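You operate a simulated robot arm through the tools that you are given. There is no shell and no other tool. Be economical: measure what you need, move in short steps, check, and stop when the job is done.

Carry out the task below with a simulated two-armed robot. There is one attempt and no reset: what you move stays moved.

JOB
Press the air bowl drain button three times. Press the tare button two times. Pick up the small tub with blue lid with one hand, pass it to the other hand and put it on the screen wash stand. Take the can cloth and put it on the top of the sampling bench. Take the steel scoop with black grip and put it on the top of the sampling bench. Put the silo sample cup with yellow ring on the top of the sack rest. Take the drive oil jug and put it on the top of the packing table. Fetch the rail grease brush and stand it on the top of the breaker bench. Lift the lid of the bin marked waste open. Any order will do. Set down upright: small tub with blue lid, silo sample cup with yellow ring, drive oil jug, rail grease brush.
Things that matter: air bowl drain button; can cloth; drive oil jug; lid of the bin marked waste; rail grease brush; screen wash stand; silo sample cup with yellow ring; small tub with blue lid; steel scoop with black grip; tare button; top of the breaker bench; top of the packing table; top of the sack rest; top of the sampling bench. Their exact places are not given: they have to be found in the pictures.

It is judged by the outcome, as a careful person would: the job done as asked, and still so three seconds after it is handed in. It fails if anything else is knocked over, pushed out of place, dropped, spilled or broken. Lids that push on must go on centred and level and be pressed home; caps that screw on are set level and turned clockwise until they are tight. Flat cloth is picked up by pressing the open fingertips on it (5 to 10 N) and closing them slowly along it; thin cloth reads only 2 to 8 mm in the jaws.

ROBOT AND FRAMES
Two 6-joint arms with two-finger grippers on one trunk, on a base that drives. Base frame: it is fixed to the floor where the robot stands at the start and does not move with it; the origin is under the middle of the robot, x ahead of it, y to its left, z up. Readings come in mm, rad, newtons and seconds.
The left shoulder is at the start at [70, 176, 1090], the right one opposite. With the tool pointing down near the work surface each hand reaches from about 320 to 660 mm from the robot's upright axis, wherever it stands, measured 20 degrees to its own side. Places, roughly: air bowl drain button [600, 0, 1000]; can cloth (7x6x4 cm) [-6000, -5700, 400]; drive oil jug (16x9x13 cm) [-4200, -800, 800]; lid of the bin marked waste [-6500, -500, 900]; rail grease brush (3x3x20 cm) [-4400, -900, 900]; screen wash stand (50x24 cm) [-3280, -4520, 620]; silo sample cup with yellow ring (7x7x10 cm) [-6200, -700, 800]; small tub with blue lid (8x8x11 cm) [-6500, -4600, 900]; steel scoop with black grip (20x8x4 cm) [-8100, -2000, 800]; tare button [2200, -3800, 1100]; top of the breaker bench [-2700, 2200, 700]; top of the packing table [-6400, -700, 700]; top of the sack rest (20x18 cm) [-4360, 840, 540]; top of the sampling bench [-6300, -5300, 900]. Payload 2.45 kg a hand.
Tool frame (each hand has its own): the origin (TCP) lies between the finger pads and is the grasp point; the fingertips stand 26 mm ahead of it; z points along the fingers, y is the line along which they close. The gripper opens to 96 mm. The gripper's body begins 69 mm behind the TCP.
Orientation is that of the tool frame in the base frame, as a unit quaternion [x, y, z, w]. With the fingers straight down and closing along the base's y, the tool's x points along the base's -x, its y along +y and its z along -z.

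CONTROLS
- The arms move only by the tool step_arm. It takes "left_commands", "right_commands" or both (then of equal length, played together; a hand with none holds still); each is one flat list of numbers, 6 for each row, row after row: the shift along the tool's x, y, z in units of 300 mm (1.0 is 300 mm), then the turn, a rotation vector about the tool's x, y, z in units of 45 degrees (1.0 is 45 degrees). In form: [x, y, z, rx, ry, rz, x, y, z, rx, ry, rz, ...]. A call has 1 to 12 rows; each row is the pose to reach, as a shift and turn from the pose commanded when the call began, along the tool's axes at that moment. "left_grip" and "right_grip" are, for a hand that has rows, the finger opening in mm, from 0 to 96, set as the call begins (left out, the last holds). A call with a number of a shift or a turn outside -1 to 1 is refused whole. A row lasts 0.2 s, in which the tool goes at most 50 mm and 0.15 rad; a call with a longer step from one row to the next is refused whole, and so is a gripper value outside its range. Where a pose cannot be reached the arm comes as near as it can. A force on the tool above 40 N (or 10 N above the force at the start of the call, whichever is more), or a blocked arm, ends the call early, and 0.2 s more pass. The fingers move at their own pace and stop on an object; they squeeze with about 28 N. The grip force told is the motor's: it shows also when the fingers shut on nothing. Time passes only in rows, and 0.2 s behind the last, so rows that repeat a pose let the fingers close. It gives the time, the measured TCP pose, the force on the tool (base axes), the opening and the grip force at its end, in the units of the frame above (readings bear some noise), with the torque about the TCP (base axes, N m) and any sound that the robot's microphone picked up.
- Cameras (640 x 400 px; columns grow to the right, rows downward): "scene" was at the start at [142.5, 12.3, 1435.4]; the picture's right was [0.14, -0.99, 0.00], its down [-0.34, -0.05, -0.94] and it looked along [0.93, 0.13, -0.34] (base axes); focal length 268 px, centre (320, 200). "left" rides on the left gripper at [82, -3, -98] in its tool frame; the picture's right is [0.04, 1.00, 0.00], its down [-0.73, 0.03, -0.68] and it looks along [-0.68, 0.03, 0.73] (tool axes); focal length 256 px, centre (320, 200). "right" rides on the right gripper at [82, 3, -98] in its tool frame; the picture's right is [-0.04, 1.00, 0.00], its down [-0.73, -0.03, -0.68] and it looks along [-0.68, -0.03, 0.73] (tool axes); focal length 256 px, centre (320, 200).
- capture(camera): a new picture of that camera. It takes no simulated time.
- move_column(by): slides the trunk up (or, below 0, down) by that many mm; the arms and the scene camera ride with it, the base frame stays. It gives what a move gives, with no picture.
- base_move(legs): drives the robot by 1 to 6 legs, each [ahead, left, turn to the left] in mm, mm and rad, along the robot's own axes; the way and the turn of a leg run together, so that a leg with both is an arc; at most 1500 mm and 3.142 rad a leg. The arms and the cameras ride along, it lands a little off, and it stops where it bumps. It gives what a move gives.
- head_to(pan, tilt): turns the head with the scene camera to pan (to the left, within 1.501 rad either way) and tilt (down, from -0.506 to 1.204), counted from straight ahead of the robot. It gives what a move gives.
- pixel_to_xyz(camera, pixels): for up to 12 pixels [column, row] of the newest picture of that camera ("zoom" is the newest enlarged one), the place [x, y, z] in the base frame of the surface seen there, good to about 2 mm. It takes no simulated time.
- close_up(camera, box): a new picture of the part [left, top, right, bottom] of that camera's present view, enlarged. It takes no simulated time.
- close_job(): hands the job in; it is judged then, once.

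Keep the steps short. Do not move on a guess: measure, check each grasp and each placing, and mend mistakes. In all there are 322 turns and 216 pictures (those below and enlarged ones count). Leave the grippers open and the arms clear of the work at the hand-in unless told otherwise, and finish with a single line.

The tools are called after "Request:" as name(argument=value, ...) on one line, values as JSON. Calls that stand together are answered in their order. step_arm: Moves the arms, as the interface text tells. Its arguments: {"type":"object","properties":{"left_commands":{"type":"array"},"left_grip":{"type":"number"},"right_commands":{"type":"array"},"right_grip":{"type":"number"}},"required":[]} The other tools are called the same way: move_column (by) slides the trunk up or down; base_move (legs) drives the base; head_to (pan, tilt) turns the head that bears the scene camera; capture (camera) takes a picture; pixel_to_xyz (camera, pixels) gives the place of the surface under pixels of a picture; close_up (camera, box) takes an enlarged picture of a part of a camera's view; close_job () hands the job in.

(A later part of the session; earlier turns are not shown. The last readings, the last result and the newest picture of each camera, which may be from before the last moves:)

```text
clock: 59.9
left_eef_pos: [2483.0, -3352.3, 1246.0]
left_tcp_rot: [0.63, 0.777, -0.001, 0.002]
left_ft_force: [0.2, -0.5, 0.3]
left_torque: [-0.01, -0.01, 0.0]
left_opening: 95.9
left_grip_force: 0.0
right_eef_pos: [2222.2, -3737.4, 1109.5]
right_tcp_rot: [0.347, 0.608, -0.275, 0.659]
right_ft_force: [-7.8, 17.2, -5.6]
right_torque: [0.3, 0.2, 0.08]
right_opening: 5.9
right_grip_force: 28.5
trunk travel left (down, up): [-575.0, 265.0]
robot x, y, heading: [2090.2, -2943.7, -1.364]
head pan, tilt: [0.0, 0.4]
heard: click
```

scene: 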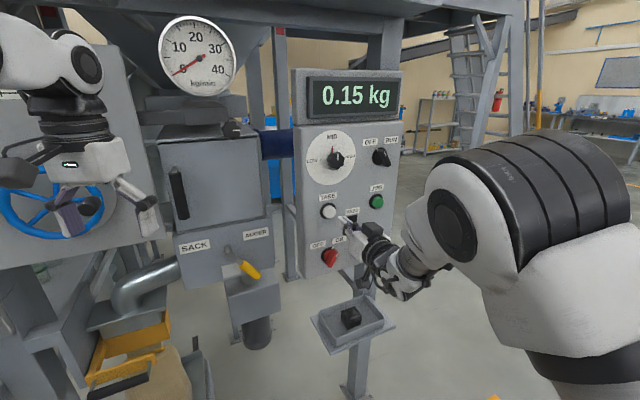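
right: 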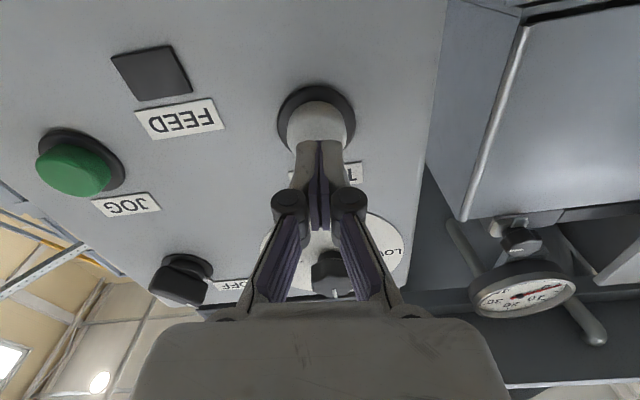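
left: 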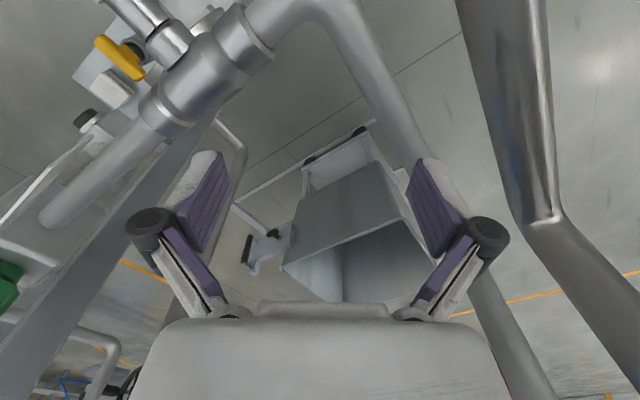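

Click one. Retreat 12 mm and press again equally.

Request:
step_arm(right_commands=[0, 0, -0.02, 0, 0, 0, 0, 0, -0.045, 0, 0, 0, 0, 0, -0.045, 0, 0, 0], right_grip=0)

Request:
step_arm(right_commands=[0, 0, 0.02, 0, 0, 0, 0, 0, 0.03, 0, 0, 0, 0, 0, 0.036, 0, 0, 0, 0, 0, 0.041, 0, 0, 0, 0, 0, 0.045, 0, 0, 0])

Request:
step_arm(right_commands=[0, 0, -0.05, 0, 0, 0, 0, 0, -0.2, 0, 0, 0, 0, 0, -0.3, 0, 0, 0])

Request:
capture(camera="scene")

```text
clock: 60.7
left_eef_pos: [2484.8, -3353.8, 1244.7]
left_tcp_rot: [0.63, 0.776, -0.001, -0.001]
left_ft_force: [0.8, 0.0, 0.9]
left_torque: [0.0, -0.02, -0.01]
left_opening: 96.0
left_grip_force: 0.1
right_eef_pos: [2216.9, -3730.1, 1108.9]
right_tcp_rot: [0.347, 0.608, -0.275, 0.659]
right_ft_force: [0.7, -0.8, -0.5]
right_torque: [0.0, 0.0, -0.03]
right_opening: 0.2
right_grip_force: 28.5
trunk travel left (down, up): [-575.0, 265.0]
robot x, y, heading: [2092.3, -2949.0, -1.358]
head pan, tilt: [0.0, 0.4]
```

```text
clock: 61.9
left_eef_pos: [2482.2, -3352.0, 1246.4]
left_tcp_rot: [0.63, 0.776, 0.0, 0.0]
left_ft_force: [-0.2, -0.3, -0.4]
left_torque: [0.0, -0.01, 0.0]
left_opening: 95.9
left_grip_force: 0.1
right_eef_pos: [2221.7, -3736.9, 1111.6]
right_tcp_rot: [0.347, 0.608, -0.275, 0.659]
right_ft_force: [-9.7, 15.8, -5.9]
right_torque: [0.31, 0.2, 0.08]
right_opening: 6.3
right_grip_force: 28.6
trunk travel left (down, up): [-575.0, 265.0]
robot x, y, heading: [2090.7, -2950.1, -1.364]
head pan, tilt: [0.0, 0.4]
heard: click
```

```text
clock: 62.7
left_eef_pos: [2483.3, -3355.0, 1244.8]
left_tcp_rot: [0.63, 0.777, 0.0, 0.001]
left_ft_force: [-0.3, -0.2, 0.0]
left_torque: [0.04, 0.01, 0.03]
left_opening: 96.0
left_grip_force: 0.0
right_eef_pos: [2169.6, -3667.4, 1108.1]
right_tcp_rot: [0.345, 0.609, -0.275, 0.659]
right_ft_force: [-0.2, 0.2, -0.3]
right_torque: [0.02, 0.03, 0.0]
right_opening: 0.0
right_grip_force: 28.5
trunk travel left (down, up): [-575.0, 265.0]
robot x, y, heading: [2089.2, -2946.2, -1.362]
head pan, tilt: [0.0, 0.4]
```

```text
192 pictures are left
```

scene: 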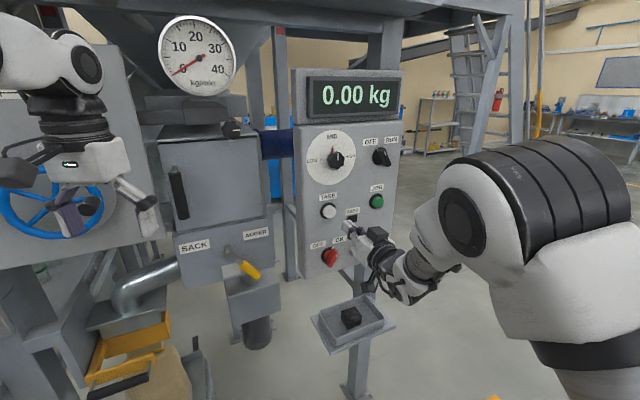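

Display reads 0.00 kg, both tare presses clicked. I'll back away, then fold the right hand back to tool-down.

Request:
base_move(legs=[[-400, 0, 0]])

Request:
step_arm(right_commands=[0, 0, 0, 0.05, 0.17, 0, 0, 0, 0, 0.1, 0.34, 0, 0, 0, 0, 0.1, 0.5, 0, 0, 0, 0, 0.1, 0.67, 0, 0, 0, 0, 0.1, 0.84, 0, 0, 0, 0, 0.1, 1, 0], right_grip=96)

Request:
step_arm(right_commands=[0, -0.06, -0.04, 0, 0.17, 0, 0, -0.12, -0.08, 0, 0.34, 0, 0, -0.18, -0.12, 0, 0.5, 0, 0, -0.24, -0.16, 0, 0.67, 0, 0, -0.3, -0.2, 0, 0.84, 0, 0, -0.36, -0.24, 0, 1, 0])

```text
clock: 65.2
left_eef_pos: [2403.3, -2959.1, 1244.0]
left_tcp_rot: [0.628, 0.778, -0.001, -0.001]
left_ft_force: [0.3, 0.3, -0.5]
left_torque: [0.03, 0.01, -0.03]
left_opening: 96.0
left_grip_force: 0.1
right_eef_pos: [2089.2, -3273.7, 1108.1]
right_tcp_rot: [0.346, 0.609, -0.274, 0.659]
right_ft_force: [0.0, 0.0, 0.0]
right_torque: [0.01, -0.01, -0.03]
right_opening: 0.0
right_grip_force: 28.4
trunk travel left (down, up): [-575.0, 265.0]
robot x, y, heading: [2010.3, -2550.2, -1.356]
head pan, tilt: [0.0, 0.4]
```

```text
clock: 66.6
left_eef_pos: [2401.3, -2961.0, 1244.5]
left_tcp_rot: [0.628, 0.778, -0.001, -0.001]
left_ft_force: [0.5, -0.3, 0.1]
left_torque: [-0.02, -0.05, 0.0]
left_opening: 95.9
left_grip_force: 0.1
right_eef_pos: [2088.9, -3272.3, 1109.0]
right_tcp_rot: [0.449, 0.804, -0.144, 0.363]
right_ft_force: [-0.3, -0.7, -0.3]
right_torque: [0.03, 0.03, -0.02]
right_opening: 96.0
right_grip_force: 0.0
trunk travel left (down, up): [-575.0, 265.0]
robot x, y, heading: [2010.4, -2551.7, -1.359]
head pan, tilt: [0.0, 0.4]
```

```text
clock: 68.0
left_eef_pos: [2401.3, -2960.5, 1244.2]
left_tcp_rot: [0.629, 0.778, -0.001, 0.0]
left_ft_force: [0.2, 0.2, -0.3]
left_torque: [-0.02, -0.06, 0.02]
left_opening: 95.9
left_grip_force: 0.1
right_eef_pos: [1962.3, -3283.1, 1142.0]
right_tcp_rot: [0.47, 0.881, 0.04, 0.026]
right_ft_force: [0.5, 0.4, 0.1]
right_torque: [0.0, -0.04, -0.02]
right_opening: 95.9
right_grip_force: 0.1
right hand out of reach, approached as far as the arm can: row 6
trunk travel left (down, up): [-575.0, 265.0]
robot x, y, heading: [2007.4, -2553.3, -1.355]
head pan, tilt: [0.0, 0.4]
```

Nearly tool-down. I'll square it up, raise and pull it in to a travel pose.

Request:
step_arm(right_commands=[0.1, 0.04, -0.05, 0.02, 0, 0.08, 0.2, 0.08, -0.1, 0.04, 0, 0.16, 0.3, 0.12, -0.15, 0.06, 0, 0.24, 0.4, 0.16, -0.2, 0.08, 0, 0.32, 0.5, 0.2, -0.27, 0.1, 0, 0.4, 0.6, 0.24, -0.33, 0.12, 0, 0.476])

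Request:
head_to(pan=-1.4, tilt=0.35)

Request:
capture(camera="scene")

```text
clock: 69.4
left_eef_pos: [2402.5, -2957.2, 1245.2]
left_tcp_rot: [0.628, 0.778, -0.001, 0.0]
left_ft_force: [-0.9, 0.0, -0.6]
left_torque: [-0.07, -0.03, 0.03]
left_opening: 96.0
left_grip_force: 0.0
right_eef_pos: [1913.1, -3093.8, 1248.6]
right_tcp_rot: [0.627, 0.779, 0.002, -0.002]
right_ft_force: [-1.0, -0.4, 0.6]
right_torque: [-0.05, 0.0, 0.0]
right_opening: 96.1
right_grip_force: 0.1
trunk travel left (down, up): [-575.0, 265.0]
robot x, y, heading: [2007.1, -2551.8, -1.362]
head pan, tilt: [0.0, 0.4]
```

```text
clock: 70.9
left_eef_pos: [2401.6, -2959.0, 1244.0]
left_tcp_rot: [0.628, 0.778, -0.001, -0.001]
left_ft_force: [-0.1, -0.8, -0.2]
left_torque: [0.01, -0.01, 0.0]
left_opening: 96.0
left_grip_force: 0.0
right_eef_pos: [1912.9, -3096.2, 1248.2]
right_tcp_rot: [0.626, 0.78, 0.002, -0.002]
right_ft_force: [0.3, 0.8, 0.3]
right_torque: [0.01, -0.01, 0.03]
right_opening: 95.9
right_grip_force: 0.0
trunk travel left (down, up): [-575.0, 265.0]
robot x, y, heading: [2007.5, -2549.8, -1.361]
head pan, tilt: [-1.4, 0.351]
```

```text
191 pictures are left
```

scene: 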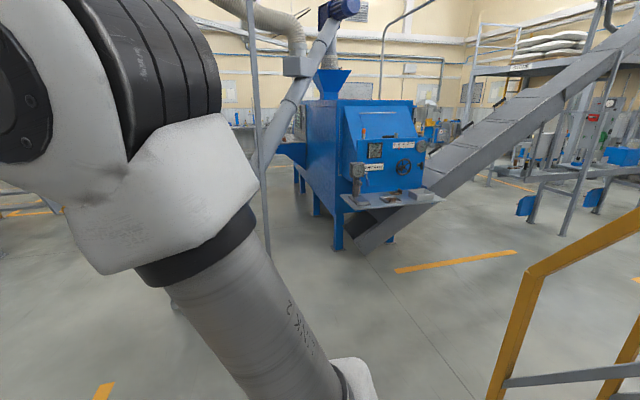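

I'll retrace the way around the stair foot to about (50,-2350) and turn to face west (-x).

Request:
base_move(legs=[[140, -1263, 0], [-743, -609, 0], [0, 0, -1.78]])

Request:
head_to(pan=0, tilt=0.25)

Request:
capture(camera="scene")

```text
clock: 86.3
left_eef_pos: [-434.7, -2604.3, 1244.6]
left_tcp_rot: [1.0, -0.015, 0.0, -0.001]
left_ft_force: [-0.4, -0.3, 1.3]
left_torque: [-0.02, -0.01, 0.0]
left_opening: 95.8
left_grip_force: 0.1
right_eef_pos: [-451.9, -2096.4, 1247.3]
right_tcp_rot: [1.0, -0.012, 0.003, 0.0]
right_ft_force: [0.5, 1.1, -0.6]
right_torque: [-0.02, 0.01, -0.02]
right_opening: 95.8
right_grip_force: 0.0
trunk travel left (down, up): [-575.0, 265.0]
robot x, y, heading: [55.2, -2317.0, 3.113]
head pan, tilt: [-1.4, 0.351]
```

```text
clock: 87.8
left_eef_pos: [-435.3, -2604.0, 1244.8]
left_tcp_rot: [1.0, -0.015, 0.0, -0.001]
left_ft_force: [-0.1, -0.3, 0.8]
left_torque: [-0.03, 0.01, -0.03]
left_opening: 95.8
left_grip_force: 0.0
right_eef_pos: [-451.5, -2096.2, 1247.5]
right_tcp_rot: [1.0, -0.012, 0.004, 0.0]
right_ft_force: [-0.5, 0.2, 0.1]
right_torque: [-0.02, 0.0, 0.0]
right_opening: 95.9
right_grip_force: 0.0
trunk travel left (down, up): [-575.0, 265.0]
robot x, y, heading: [53.5, -2324.0, 3.11]
head pan, tilt: [0.0, 0.25]
```

```text
190 pictures are left
```

scene: 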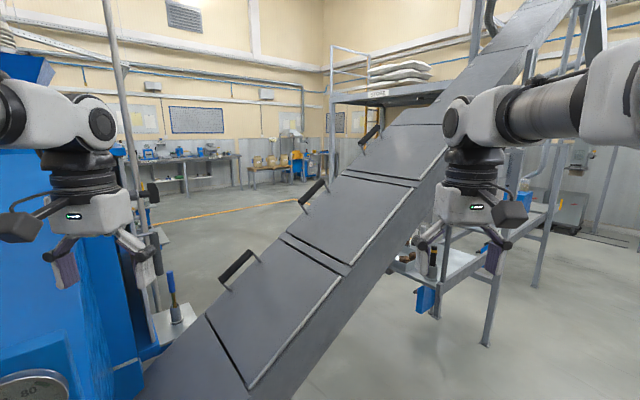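

The auger climbs diagonally to the right ahead. I'll measure it and look further right.

Request:
pixel_to_xyz(camera="scene", pixels=[[250, 385], [420, 190], [520, 60], [485, 340], [540, 280], [430, 310], [260, 215], [560, 220], [185, 190], [280, 180], [400, 98], [590, 240]])

Request:
head_to(pan=-0.9, tilt=0.3)

Request:
capture(camera="scene")

```text
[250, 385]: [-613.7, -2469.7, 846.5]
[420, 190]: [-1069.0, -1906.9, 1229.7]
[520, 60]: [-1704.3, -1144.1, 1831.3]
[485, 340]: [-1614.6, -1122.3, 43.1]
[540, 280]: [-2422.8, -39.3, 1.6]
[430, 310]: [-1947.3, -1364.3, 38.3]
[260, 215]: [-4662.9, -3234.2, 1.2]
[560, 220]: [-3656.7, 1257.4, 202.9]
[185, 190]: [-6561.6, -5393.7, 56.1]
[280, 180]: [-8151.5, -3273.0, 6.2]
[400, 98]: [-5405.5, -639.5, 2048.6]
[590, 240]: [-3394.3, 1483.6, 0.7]
```

```text
clock: 89.0
left_eef_pos: [-435.4, -2603.8, 1244.9]
left_tcp_rot: [1.0, -0.014, 0.001, -0.001]
left_ft_force: [0.5, 0.0, -1.0]
left_torque: [0.0, -0.01, -0.01]
left_opening: 95.9
left_grip_force: 0.0
right_eef_pos: [-451.4, -2096.7, 1247.3]
right_tcp_rot: [1.0, -0.012, 0.003, 0.0]
right_ft_force: [-0.5, 0.2, 1.1]
right_torque: [0.01, 0.04, 0.0]
right_opening: 96.3
right_grip_force: 0.1
trunk travel left (down, up): [-575.0, 265.0]
robot x, y, heading: [51.7, -2318.6, 3.108]
head pan, tilt: [-0.901, 0.3]
```

```text
189 pictures are left
```

scene: 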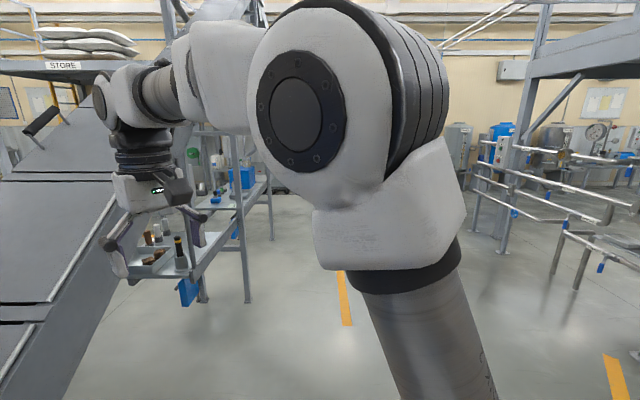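

I'll map the floor to the north side: support legs, pipes, and open lane.

Request:
pixel_to_xyz(camera="scene", pixels=[[205, 300], [248, 300], [270, 235], [345, 320], [500, 250], [550, 275], [575, 290], [600, 220], [480, 210], [615, 360], [310, 215], [635, 355]])

```text
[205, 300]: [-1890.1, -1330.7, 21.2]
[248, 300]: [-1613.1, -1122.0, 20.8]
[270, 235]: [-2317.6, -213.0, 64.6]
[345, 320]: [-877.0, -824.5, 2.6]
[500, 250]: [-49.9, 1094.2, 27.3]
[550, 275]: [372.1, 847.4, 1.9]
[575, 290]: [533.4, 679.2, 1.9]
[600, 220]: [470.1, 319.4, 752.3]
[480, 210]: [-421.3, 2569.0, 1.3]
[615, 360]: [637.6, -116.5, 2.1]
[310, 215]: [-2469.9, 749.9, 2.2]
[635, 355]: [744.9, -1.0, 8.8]
```

The auger trestle and bench run from (-1613,-1122) to (-2318,-213), so I'll go round its north end via (-800,0) to (-1900,700).

Request:
base_move(legs=[[150, -1000, 0], [700, -1300, 0], [1100, -700, 0]])

Request:
head_to(pan=0.5, tilt=0.3)

Request:
capture(camera="scene")

Request:
head_to(pan=-0.5, tilt=0.3)

Request:
capture(camera="scene")

```text
clock: 107.3
left_eef_pos: [-2279.8, 457.9, 1245.2]
left_tcp_rot: [1.0, -0.01, 0.0, -0.001]
left_ft_force: [-0.4, 0.0, 0.0]
left_torque: [0.02, -0.02, 0.01]
left_opening: 96.1
left_grip_force: 0.1
right_eef_pos: [-2299.5, 966.3, 1247.9]
right_tcp_rot: [1.0, -0.008, 0.004, 0.001]
right_ft_force: [-0.3, 0.3, 0.3]
right_torque: [-0.01, -0.02, 0.03]
right_opening: 96.0
right_grip_force: 0.1
trunk travel left (down, up): [-575.0, 265.0]
robot x, y, heading: [-1795.0, 741.7, 3.125]
head pan, tilt: [-0.901, 0.3]
```

```text
clock: 108.9
left_eef_pos: [-2279.3, 457.1, 1245.9]
left_tcp_rot: [1.0, -0.011, 0.0, -0.001]
left_ft_force: [-0.2, 0.1, 0.3]
left_torque: [0.02, -0.02, 0.01]
left_opening: 95.9
left_grip_force: 0.0
right_eef_pos: [-2300.3, 964.3, 1247.4]
right_tcp_rot: [1.0, -0.007, 0.003, -0.001]
right_ft_force: [0.2, 0.5, -0.3]
right_torque: [-0.02, 0.0, 0.0]
right_opening: 95.7
right_grip_force: 0.1
trunk travel left (down, up): [-575.0, 265.0]
robot x, y, heading: [-1791.3, 745.5, 3.124]
head pan, tilt: [0.499, 0.3]
```

```text
188 pictures are left
```

scene: 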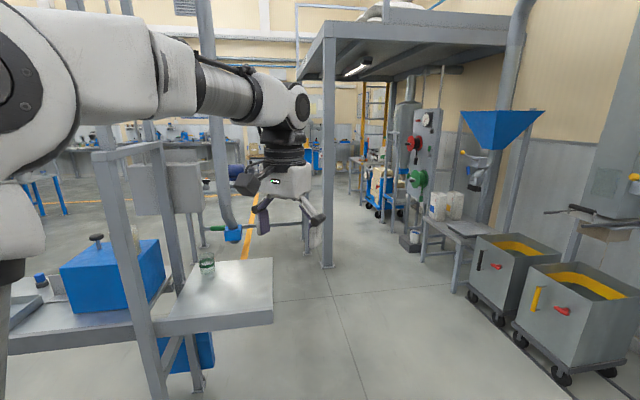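

```text
clock: 110.2
left_eef_pos: [-2279.5, 456.7, 1245.7]
left_tcp_rot: [1.0, -0.012, 0.0, -0.001]
left_ft_force: [-0.1, -0.1, 0.4]
left_torque: [-0.03, -0.03, 0.0]
left_opening: 95.9
left_grip_force: 0.1
right_eef_pos: [-2299.5, 964.2, 1247.6]
right_tcp_rot: [1.0, -0.008, 0.004, -0.001]
right_ft_force: [0.1, 0.2, 0.1]
right_torque: [-0.01, 0.02, -0.01]
right_opening: 96.1
right_grip_force: 0.0
trunk travel left (down, up): [-575.0, 265.0]
robot x, y, heading: [-1791.0, 750.1, 3.123]
head pan, tilt: [-0.499, 0.3]
```

```text
187 pictures are left
```

scene: 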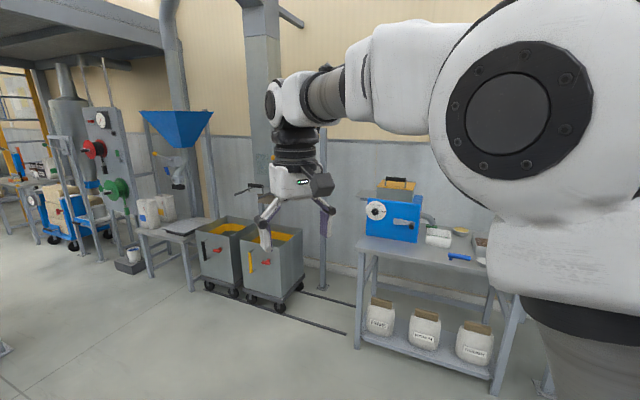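

I see the breaker bench (right table with the blue crusher). I'll zoom toward the jug/brush direction at about (-4300,-850).

Request:
head_to(pan=0.6, tilt=0.3)

Request:
close_up(camera="scene", box=[160, 90, 480, 290])

Request:
pixel_to_xyz(camera="zoom", pixels=[[190, 260], [270, 270], [380, 340], [480, 180], [520, 230], [600, 250], [470, 210], [330, 380], [200, 330], [600, 340], [440, 200], [360, 200]])

```text
clock: 111.5
left_eef_pos: [-2280.4, 456.5, 1244.5]
left_tcp_rot: [1.0, -0.012, 0.0, -0.001]
left_ft_force: [0.2, 0.4, -0.5]
left_torque: [0.0, -0.04, 0.0]
left_opening: 96.0
left_grip_force: 0.2
right_eef_pos: [-2298.6, 964.5, 1247.4]
right_tcp_rot: [1.0, -0.008, 0.003, 0.0]
right_ft_force: [-0.2, 0.2, -0.2]
right_torque: [0.0, -0.01, 0.02]
right_opening: 96.1
right_grip_force: 0.1
trunk travel left (down, up): [-575.0, 265.0]
robot x, y, heading: [-1792.7, 745.3, 3.119]
head pan, tilt: [0.6, 0.3]
```

```text
2.00 times, centred on (320, 190) of scene
```

zoom: 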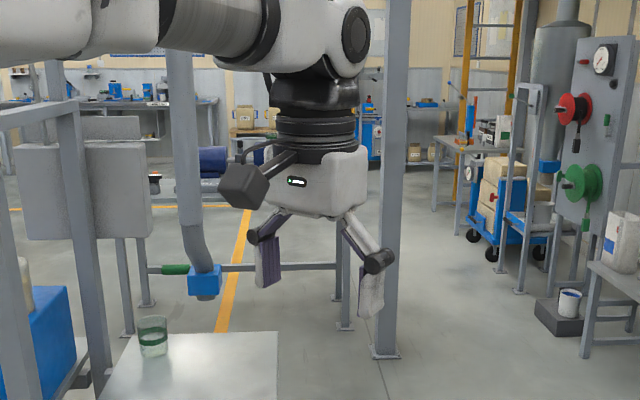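

```text
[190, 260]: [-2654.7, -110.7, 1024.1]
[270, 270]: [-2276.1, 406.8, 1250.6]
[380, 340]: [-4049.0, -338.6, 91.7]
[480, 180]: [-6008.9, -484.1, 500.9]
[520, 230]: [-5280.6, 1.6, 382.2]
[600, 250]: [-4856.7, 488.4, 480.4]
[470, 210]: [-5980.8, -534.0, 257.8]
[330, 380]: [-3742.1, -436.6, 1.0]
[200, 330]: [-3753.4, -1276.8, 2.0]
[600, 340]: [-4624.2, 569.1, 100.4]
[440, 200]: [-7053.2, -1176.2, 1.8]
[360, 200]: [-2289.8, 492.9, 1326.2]
```

Drive west to about (-3200,500) for a better view of the jug area.

Request:
base_move(legs=[[1300, 150, 0]])

Request:
head_to(pan=0.9, tilt=0.35)

Request:
capture(camera="scene")

```text
clock: 118.1
left_eef_pos: [-3586.6, 340.5, 1244.2]
left_tcp_rot: [1.0, -0.014, -0.001, -0.001]
left_ft_force: [-0.8, 0.0, 0.1]
left_torque: [-0.02, -0.01, -0.02]
left_opening: 95.6
left_grip_force: 0.1
right_eef_pos: [-3605.3, 847.9, 1248.3]
right_tcp_rot: [1.0, -0.011, 0.004, 0.001]
right_ft_force: [1.1, -1.2, 0.1]
right_torque: [0.02, 0.0, -0.02]
right_opening: 95.8
right_grip_force: 0.0
trunk travel left (down, up): [-575.0, 265.0]
robot x, y, heading: [-3100.4, 625.8, 3.113]
head pan, tilt: [0.6, 0.3]
```

```text
clock: 118.9
left_eef_pos: [-3588.2, 339.9, 1246.1]
left_tcp_rot: [1.0, -0.014, 0.0, -0.001]
left_ft_force: [0.7, -0.1, 1.0]
left_torque: [-0.01, 0.0, 0.01]
left_opening: 96.0
left_grip_force: 0.1
right_eef_pos: [-3605.4, 846.4, 1247.9]
right_tcp_rot: [1.0, -0.01, 0.004, 0.0]
right_ft_force: [-0.6, 0.5, -0.2]
right_torque: [0.01, 0.0, -0.01]
right_opening: 95.8
right_grip_force: 0.0
trunk travel left (down, up): [-575.0, 265.0]
robot x, y, heading: [-3095.9, 623.7, 3.115]
head pan, tilt: [0.901, 0.351]
```

```text
185 pictures are left
```

scene: 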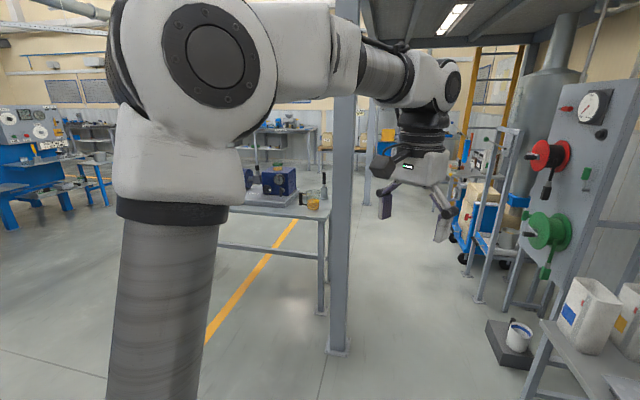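

There's a table with a blue drive motor and a jug at about (312,200). Enlarge and measure.

Request:
close_up(camera="scene", box=[220, 140, 380, 240])

Request:
pixel_to_xyz(camera="scene", pixels=[[313, 203], [290, 211], [325, 218], [320, 310], [337, 350], [230, 210], [265, 200], [245, 245], [515, 220], [478, 298], [300, 300], [520, 335]])

```text
4.00 times, centred on (300, 190) of scene
```

zoom: 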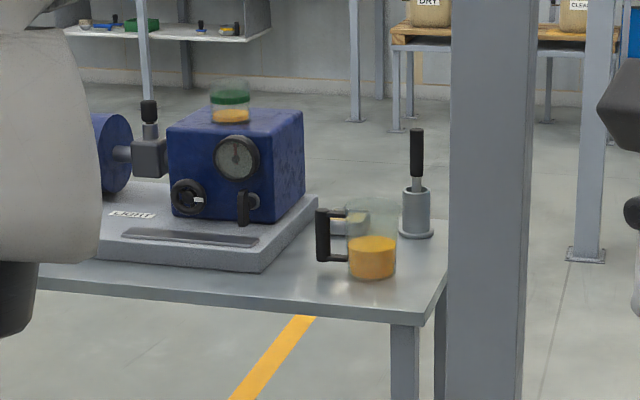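

```text
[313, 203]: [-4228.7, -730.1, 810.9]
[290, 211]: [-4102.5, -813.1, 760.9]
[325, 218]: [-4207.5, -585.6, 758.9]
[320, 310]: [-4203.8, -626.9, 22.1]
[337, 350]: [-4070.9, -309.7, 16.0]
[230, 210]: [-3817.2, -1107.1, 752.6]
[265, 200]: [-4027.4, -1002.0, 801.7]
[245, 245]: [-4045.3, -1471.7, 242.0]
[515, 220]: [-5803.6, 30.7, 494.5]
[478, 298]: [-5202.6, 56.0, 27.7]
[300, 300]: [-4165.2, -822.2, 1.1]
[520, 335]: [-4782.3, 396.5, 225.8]
```

Jug and the brush (black handle in steel pot) are on this table. I'll approach from the table's NW end, passing between the mezzanine post (-4060,-340) and the reel panel. First turn and move partway.

Request:
base_move(legs=[[0, 0, 0.75], [619, -288, 0]])

Request:
head_to(pan=0, tilt=0.5)

Request:
capture(camera="scene")

```text
clock: 124.6
left_eef_pos: [-3928.2, -113.7, 1245.3]
left_tcp_rot: [0.937, 0.349, -0.001, 0.0]
left_ft_force: [-0.2, -0.4, 0.0]
left_torque: [0.01, 0.02, -0.01]
left_opening: 96.1
left_grip_force: 0.1
right_eef_pos: [-4284.0, 248.6, 1246.7]
right_tcp_rot: [0.936, 0.352, 0.003, -0.001]
right_ft_force: [0.7, 0.6, 0.1]
right_torque: [0.03, 0.0, -0.02]
right_opening: 96.2
right_grip_force: 0.1
trunk travel left (down, up): [-575.0, 265.0]
robot x, y, heading: [-3763.9, 425.5, -2.424]
head pan, tilt: [0.901, 0.351]
```

```text
clock: 125.8
left_eef_pos: [-3928.9, -114.6, 1245.0]
left_tcp_rot: [0.937, 0.349, -0.001, 0.0]
left_ft_force: [0.7, -0.6, 0.2]
left_torque: [-0.03, 0.0, 0.01]
left_opening: 96.1
left_grip_force: 0.0
right_eef_pos: [-4284.0, 248.1, 1247.1]
right_tcp_rot: [0.936, 0.352, 0.003, -0.001]
right_ft_force: [-0.2, -0.6, -0.2]
right_torque: [-0.01, 0.0, 0.01]
right_opening: 96.0
right_grip_force: 0.2
trunk travel left (down, up): [-575.0, 265.0]
robot x, y, heading: [-3762.0, 425.9, -2.426]
head pan, tilt: [0.0, 0.499]
```

```text
183 pictures are left
```

scene: 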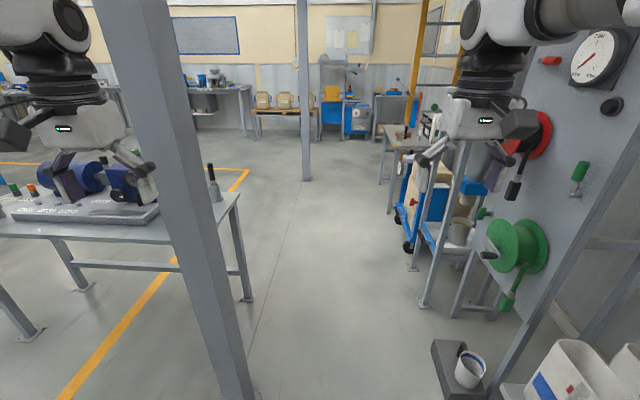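

The post lies 378 mm to the left, so I must pass right of it. Measuring the reels and the pot on the right.

Request:
pixel_to_xyz(camera="scene", pixels=[[488, 255], [515, 190], [505, 300], [435, 350], [470, 395], [425, 305], [413, 268], [405, 248], [230, 300], [240, 390], [215, 195], [212, 170]])

```text
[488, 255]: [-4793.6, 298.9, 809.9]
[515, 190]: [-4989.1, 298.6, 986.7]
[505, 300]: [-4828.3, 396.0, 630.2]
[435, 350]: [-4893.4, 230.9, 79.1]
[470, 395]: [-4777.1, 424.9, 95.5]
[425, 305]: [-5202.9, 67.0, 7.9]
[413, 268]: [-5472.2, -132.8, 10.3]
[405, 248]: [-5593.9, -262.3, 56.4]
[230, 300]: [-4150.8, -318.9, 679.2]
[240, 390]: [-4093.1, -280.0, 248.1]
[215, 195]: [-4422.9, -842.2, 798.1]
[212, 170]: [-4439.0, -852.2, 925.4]
```

Corridor between post and reel is adequate if I shift right 190 mm first. Then I'll go to (-4800,-600) and turn to face the table end.

Request:
base_move(legs=[[0, -190, 0], [900, 0, 0], [550, 280, 0], [0, 0, 1.925]])

Request:
head_to(pan=0, tilt=0.7)

Request:
capture(camera="scene")

```text
clock: 139.5
left_eef_pos: [-4258.9, -555.9, 1245.1]
left_tcp_rot: [0.247, 0.969, -0.001, 0.0]
left_ft_force: [-0.3, 0.1, 0.3]
left_torque: [0.01, -0.01, 0.01]
left_opening: 95.9
left_grip_force: 0.0
right_eef_pos: [-4474.7, -1015.1, 1246.8]
right_tcp_rot: [0.245, 0.97, 0.001, -0.003]
right_ft_force: [0.2, -0.6, -0.2]
right_torque: [0.02, -0.05, -0.04]
right_opening: 96.1
right_grip_force: 0.1
trunk travel left (down, up): [-575.0, 265.0]
robot x, y, heading: [-4825.6, -590.2, -0.503]
head pan, tilt: [0.0, 0.499]
```

```text
clock: 140.2
left_eef_pos: [-4259.1, -555.8, 1246.1]
left_tcp_rot: [0.247, 0.969, -0.001, 0.0]
left_ft_force: [0.7, 0.3, -0.1]
left_torque: [0.0, -0.02, -0.05]
left_opening: 95.6
left_grip_force: 0.1
right_eef_pos: [-4474.2, -1015.0, 1247.2]
right_tcp_rot: [0.245, 0.97, 0.001, -0.002]
right_ft_force: [-0.9, 1.0, 0.3]
right_torque: [-0.01, 0.0, -0.03]
right_opening: 96.0
right_grip_force: 0.2
trunk travel left (down, up): [-575.0, 265.0]
robot x, y, heading: [-4823.5, -589.1, -0.501]
head pan, tilt: [0.0, 0.7]
```

```text
182 pictures are left
```

scene: 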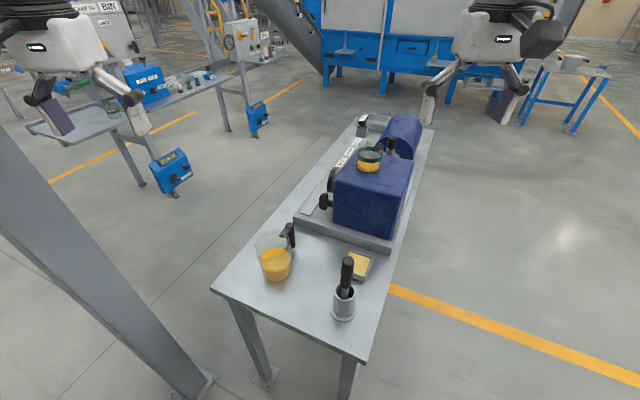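

Excellent view. Enlarging jug and brush.

Request:
close_up(camera="scene", box=[240, 215, 400, 335])

Request:
pixel_to_xyz(camera="zoom", pixels=[[145, 250], [145, 190], [90, 100], [160, 75], [200, 70], [210, 110], [430, 185], [430, 220], [415, 330], [450, 290], [385, 290], [300, 240]])

```text
3.33 times, centred on (320, 275) of scene
```

zoom: 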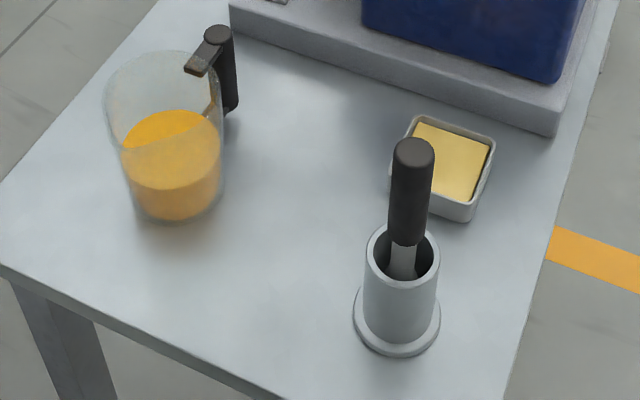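

```text
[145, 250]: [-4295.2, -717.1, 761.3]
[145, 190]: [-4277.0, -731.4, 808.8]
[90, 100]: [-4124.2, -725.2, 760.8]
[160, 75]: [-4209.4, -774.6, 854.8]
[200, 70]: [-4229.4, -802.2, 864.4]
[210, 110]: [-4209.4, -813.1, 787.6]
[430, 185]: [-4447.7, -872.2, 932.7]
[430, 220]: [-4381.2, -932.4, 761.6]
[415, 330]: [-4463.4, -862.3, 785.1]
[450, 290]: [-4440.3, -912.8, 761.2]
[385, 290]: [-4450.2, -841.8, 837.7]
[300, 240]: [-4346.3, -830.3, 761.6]
```

Jug body centre is near (-4236,-740), handle pointing toward -y; the brush stands in a pot at (-4448,-872). I'll bring the left hand above the jug and look down.

Request:
step_arm(left_commands=[-0.06, -0.085, 0.1, 0, 0, 0, -0.12, -0.17, 0.2, 0, 0, 0, -0.18, -0.25, 0.3, 0, 0, 0, -0.24, -0.335, 0.4, 0, 0, 0, -0.3, -0.42, 0.5, 0, 0, 0, -0.36, -0.5, 0.55, 0, 0, 0])

Request:
capture(camera="left")

Request:
capture(camera="scene")

```text
clock: 141.6
left_eef_pos: [-4234.9, -739.5, 1078.9]
left_tcp_rot: [0.247, 0.969, -0.001, 0.0]
left_ft_force: [-0.2, -0.2, 0.4]
left_torque: [-0.01, 0.04, -0.05]
left_opening: 95.9
left_grip_force: 0.1
right_eef_pos: [-4474.6, -1017.2, 1247.8]
right_tcp_rot: [0.244, 0.97, 0.001, -0.003]
right_ft_force: [0.5, -0.3, -0.3]
right_torque: [0.02, 0.0, 0.0]
right_opening: 96.1
right_grip_force: 0.0
trunk travel left (down, up): [-575.0, 265.0]
robot x, y, heading: [-4823.3, -588.6, -0.501]
head pan, tilt: [0.0, 0.7]
```

```text
180 pictures are left
```

left: 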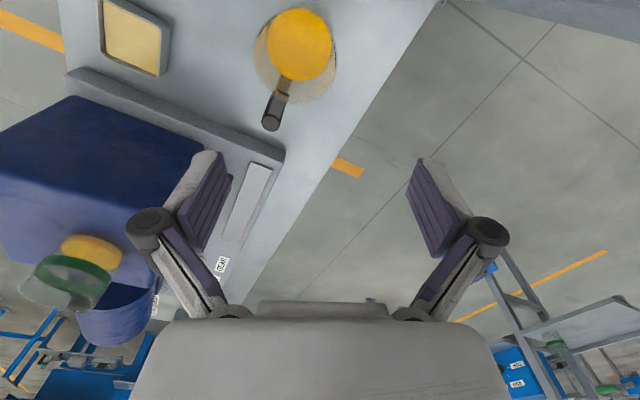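

```text
179 pictures are left
```

scene: 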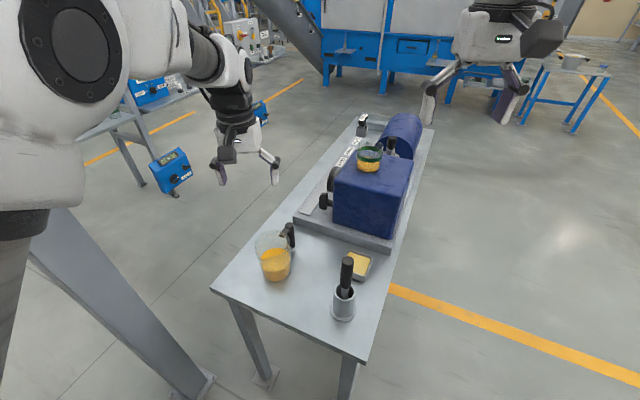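

The jug appears nearer the robot than my estimate. Measuring it in the left-hand picture.

Request:
close_up(camera="left", box=[220, 0, 380, 140])

Request:
pixel_to_xyz(camera="left", pixels=[[300, 40], [285, 60], [320, 70], [271, 122], [282, 95], [258, 70], [335, 60], [310, 95], [295, 12], [345, 90]])

```text
2.86 times, centred on (300, 70) of left
```

zoom: 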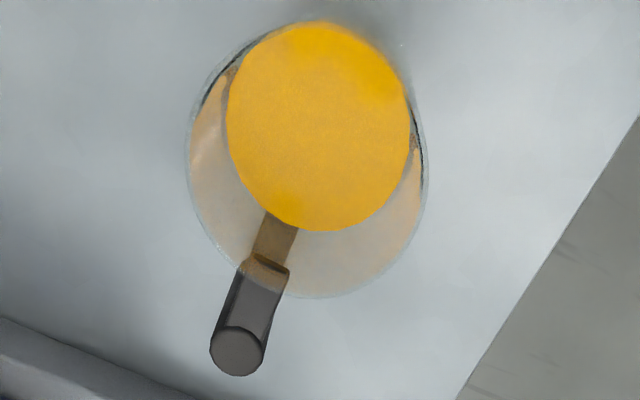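

```text
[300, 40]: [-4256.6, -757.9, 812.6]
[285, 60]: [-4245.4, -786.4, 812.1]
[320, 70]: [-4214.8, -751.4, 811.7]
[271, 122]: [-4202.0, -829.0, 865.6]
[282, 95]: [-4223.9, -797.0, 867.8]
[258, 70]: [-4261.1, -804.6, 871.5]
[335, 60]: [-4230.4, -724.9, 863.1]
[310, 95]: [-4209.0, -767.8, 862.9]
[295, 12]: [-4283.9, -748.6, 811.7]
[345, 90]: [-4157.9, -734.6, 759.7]
```

Oil-disc centre ≈(-4252,-760), rim ≈88 mm wide, handle toward (.55,-.83). I need a precise rim centre and height; measuring rim points in a scene zoom.

Request:
close_up(camera="scene", box=[245, 215, 309, 290])

Request:
pixel_to_xyz(camera="zoom", pixels=[[200, 110], [210, 130], [290, 90], [360, 115], [390, 150], [300, 165], [260, 155], [345, 160], [300, 345], [230, 300], [370, 300], [300, 250]])

```text
5.33 times, centred on (277, 252) of scene
```

zoom: 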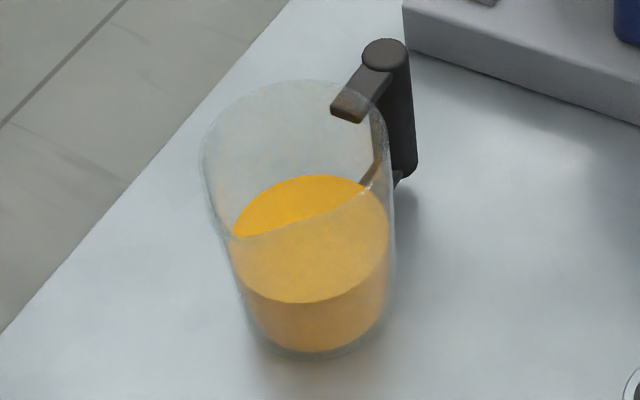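

```text
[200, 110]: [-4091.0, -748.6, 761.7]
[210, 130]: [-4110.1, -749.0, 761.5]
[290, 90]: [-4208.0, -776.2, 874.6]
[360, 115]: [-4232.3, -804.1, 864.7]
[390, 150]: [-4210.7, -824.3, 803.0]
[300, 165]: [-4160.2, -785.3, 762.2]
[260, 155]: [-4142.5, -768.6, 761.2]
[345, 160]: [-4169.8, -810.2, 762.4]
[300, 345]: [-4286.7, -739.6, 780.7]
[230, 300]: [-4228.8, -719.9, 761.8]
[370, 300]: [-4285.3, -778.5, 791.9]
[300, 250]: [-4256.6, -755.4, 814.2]
```

Jug axis ≈(-4248,-761), diameter ≈85 mm, rim ≈z 880. I'll centre above it, fingertips just above the rim, and check.

Request:
step_arm(left_commands=[0.004, -0.084, 0.1, 0, 0, 0, 0.004, -0.084, 0.2, 0, 0, 0, 0.004, -0.084, 0.3, 0, 0, 0, 0.004, -0.084, 0.4, 0, 0, 0, 0.004, -0.084, 0.48, 0, 0, 0, 0.004, -0.084, 0.48, 0, 0, 0], left_grip=96)

Request:
capture(camera="left")

Request:
close_up(camera="scene", box=[200, 180, 340, 290])

```text
clock: 143.0
left_eef_pos: [-4249.0, -759.9, 936.4]
left_tcp_rot: [0.248, 0.969, -0.001, 0.0]
left_ft_force: [-0.5, 0.1, -0.5]
left_torque: [-0.02, -0.03, 0.0]
left_opening: 96.1
left_grip_force: 0.2
right_eef_pos: [-4474.2, -1015.7, 1246.9]
right_tcp_rot: [0.245, 0.97, 0.0, -0.004]
right_ft_force: [-0.2, 0.7, 0.4]
right_torque: [-0.01, -0.03, 0.01]
right_opening: 96.3
right_grip_force: 0.0
trunk travel left (down, up): [-575.0, 265.0]
robot x, y, heading: [-4825.3, -585.4, -0.497]
head pan, tilt: [0.0, 0.7]
```

```text
176 pictures are left
```

left: 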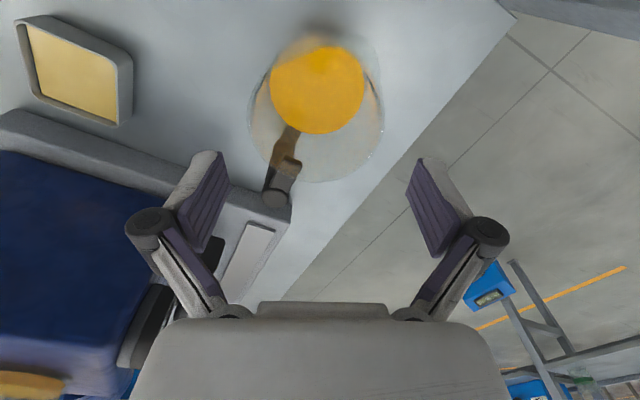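

```text
3.64 times, centred on (270, 235) of scene
```

zoom: 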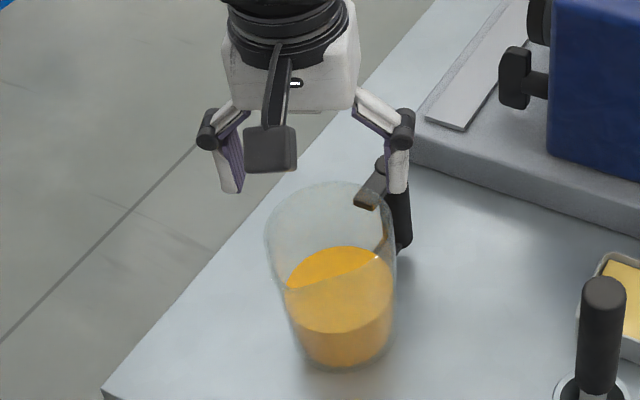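

Columns are centred (rim 248–385 vs fingers at 207/425). Descending around the body.

Request:
step_arm(left_commands=[0, 0, 0.06, 0, 0, 0, 0, 0, 0.12, 0, 0, 0, 0, 0, 0.18, 0, 0, 0, 0, 0, 0.24, 0, 0, 0, 0, 0, 0.29, 0, 0, 0, 0, 0, 0.29, 0, 0, 0])

Request:
capture(camera="left")

Request:
close_up(camera="scene", box=[200, 180, 340, 290])

```text
clock: 144.4
left_eef_pos: [-4250.0, -758.7, 848.3]
left_tcp_rot: [0.247, 0.969, -0.001, -0.001]
left_ft_force: [-0.2, -0.1, 1.1]
left_torque: [0.03, 0.04, -0.02]
left_opening: 96.1
left_grip_force: 0.1
right_eef_pos: [-4475.4, -1016.0, 1247.2]
right_tcp_rot: [0.244, 0.97, 0.0, -0.003]
right_ft_force: [0.5, -0.2, 0.0]
right_torque: [0.01, -0.02, 0.0]
right_opening: 96.2
right_grip_force: 0.0
trunk travel left (down, up): [-575.0, 265.0]
robot x, y, heading: [-4824.2, -587.4, -0.501]
head pan, tilt: [0.0, 0.7]
```

```text
174 pictures are left
```

left: 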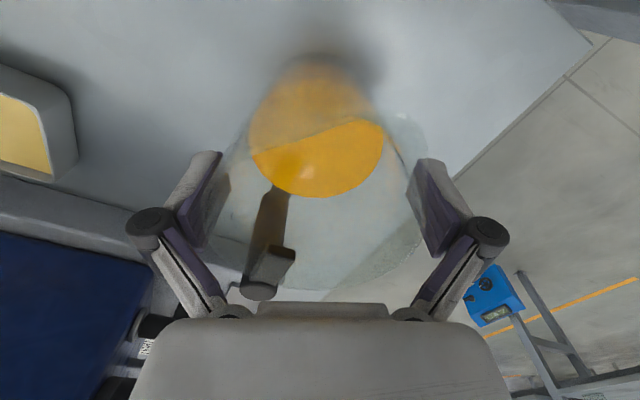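

```text
3.64 times, centred on (270, 235) of scene
```

zoom: 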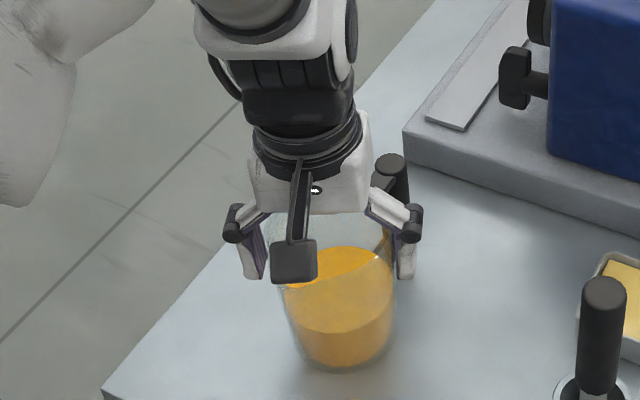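

Fingers straddle the body without contact. Closing.

Request:
step_arm(left_commands=[0, 0, 0, 0, 0, 0, 0, 0, 0, 0, 0, 0, 0, 0, 0, 0, 0, 0], left_grip=60)

Request:
step_arm(left_commands=[0, 0, -0.03, 0, 0, 0, 0, 0, -0.06, 0, 0, 0, 0, 0, -0.1, 0, 0, 0, 0, 0, -0.1, 0, 0, 0])

Request:
capture(camera="scene")

```text
clock: 145.2
left_eef_pos: [-4250.3, -758.1, 848.9]
left_tcp_rot: [0.247, 0.969, 0.0, 0.001]
left_ft_force: [1.2, -2.2, 2.9]
left_torque: [0.23, -0.04, -0.03]
left_opening: 86.4
left_grip_force: 28.7
right_eef_pos: [-4474.9, -1016.5, 1247.0]
right_tcp_rot: [0.245, 0.97, 0.001, -0.003]
right_ft_force: [0.2, -0.7, 0.8]
right_torque: [0.03, -0.02, 0.0]
right_opening: 96.0
right_grip_force: 0.0
trunk travel left (down, up): [-575.0, 265.0]
robot x, y, heading: [-4821.9, -588.7, -0.498]
head pan, tilt: [0.0, 0.7]
```

```text
clock: 146.2
left_eef_pos: [-4248.3, -761.1, 876.8]
left_tcp_rot: [0.247, 0.969, -0.002, 0.0]
left_ft_force: [0.2, -0.6, -4.2]
left_torque: [0.09, 0.05, -0.04]
left_opening: 86.5
left_grip_force: 27.7
right_eef_pos: [-4473.7, -1015.9, 1246.9]
right_tcp_rot: [0.245, 0.97, 0.001, -0.003]
right_ft_force: [-0.6, 0.3, -0.1]
right_torque: [0.02, -0.06, -0.01]
right_opening: 96.1
right_grip_force: 0.1
trunk travel left (down, up): [-575.0, 265.0]
robot x, y, heading: [-4823.2, -585.6, -0.499]
head pan, tilt: [0.0, 0.7]
```

```text
172 pictures are left
```

scene: 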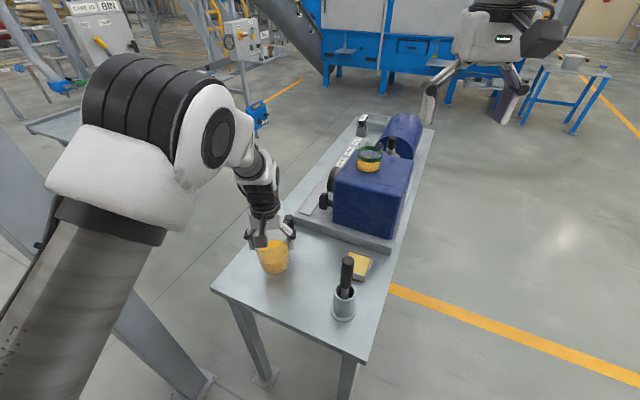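

Jug held (86.5 mm, ~4 N). Lift it clear and swing it a little left, then use the right hand for the brush.

Request:
step_arm(left_commands=[0, 0, -0.1, 0, 0, 0, 0, 0, -0.2, 0, 0, 0, 0, 0.08, -0.3, 0, 0, 0, 0, 0.16, -0.4, 0, 0, 0, 0, 0.24, -0.5, 0, 0, 0, 0, 0.33, -0.6, 0, 0, 0])

Request:
close_up(camera="scene", box=[310, 240, 400, 330])

Request:
pixel_to_xyz(camera="zoom", pixels=[[290, 90], [300, 75], [290, 130], [310, 130], [270, 130], [290, 160], [280, 220], [260, 250], [225, 200], [330, 220]])

```text
clock: 147.6
left_eef_pos: [-4199.3, -670.9, 1058.4]
left_tcp_rot: [0.247, 0.969, -0.002, 0.0]
left_ft_force: [0.4, -0.5, -3.5]
left_torque: [0.04, 0.06, 0.0]
left_opening: 86.4
left_grip_force: 28.5
right_eef_pos: [-4473.3, -1013.2, 1247.6]
right_tcp_rot: [0.244, 0.97, 0.0, -0.004]
right_ft_force: [0.2, 0.7, 0.3]
right_torque: [-0.02, 0.05, -0.02]
right_opening: 96.3
right_grip_force: 0.0
trunk travel left (down, up): [-575.0, 265.0]
robot x, y, heading: [-4822.3, -587.2, -0.501]
head pan, tilt: [0.0, 0.7]
```

```text
4.44 times, centred on (355, 285) of scene
```

zoom: 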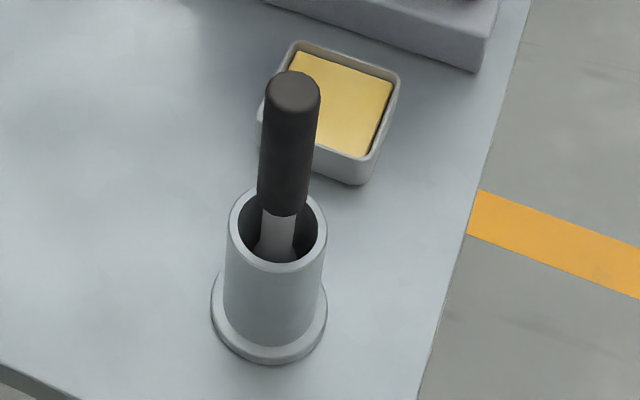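

```text
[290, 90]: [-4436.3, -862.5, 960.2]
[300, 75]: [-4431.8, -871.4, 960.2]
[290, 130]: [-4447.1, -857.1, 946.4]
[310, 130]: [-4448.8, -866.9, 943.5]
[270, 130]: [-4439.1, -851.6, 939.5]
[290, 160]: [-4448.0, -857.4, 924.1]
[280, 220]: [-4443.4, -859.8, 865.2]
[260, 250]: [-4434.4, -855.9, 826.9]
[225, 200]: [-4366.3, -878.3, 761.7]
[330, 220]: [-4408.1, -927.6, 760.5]
```

Brush handle centre ≈(-4436,-863), top z 960. Moving the right hand above it.

Request:
step_arm(right_commands=[0.02, 0.08, 0.14, 0, 0, 0, 0.045, 0.17, 0.27, 0, 0, 0, 0.07, 0.25, 0.4, 0, 0, 0, 0.09, 0.33, 0.52, 0, 0, 0, 0.11, 0.42, 0.65, 0, 0, 0, 0.133, 0.5, 0.78, 0, 0, 0, 0.133, 0.5, 0.78, 0, 0, 0])

Request:
capture(camera="right")

```text
clock: 149.2
left_eef_pos: [-4200.5, -672.2, 1059.0]
left_tcp_rot: [0.248, 0.969, -0.002, 0.001]
left_ft_force: [-0.5, -1.0, -4.6]
left_torque: [0.12, 0.03, 0.0]
left_opening: 86.2
left_grip_force: 28.0
right_eef_pos: [-4440.8, -936.6, 1039.4]
right_tcp_rot: [0.256, 0.966, 0.027, 0.013]
right_ft_force: [-0.2, 0.5, 0.1]
right_torque: [0.0, 0.01, -0.02]
right_opening: 96.0
right_grip_force: 0.0
right hand out of reach, approached as far as the arm can: row 5, 6, 7
trunk travel left (down, up): [-575.0, 265.0]
robot x, y, heading: [-4824.8, -586.6, -0.5]
head pan, tilt: [0.0, 0.7]
```

```text
170 pictures are left
```

right: 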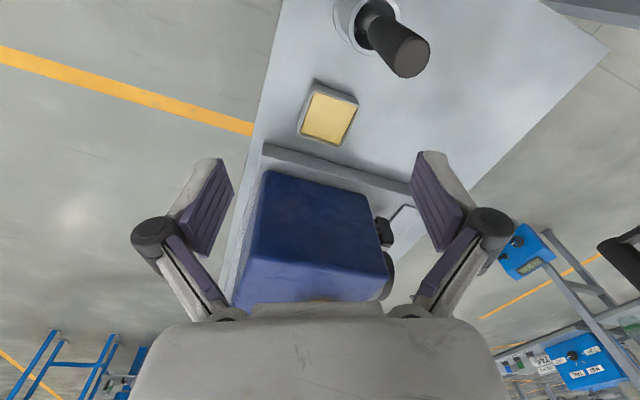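

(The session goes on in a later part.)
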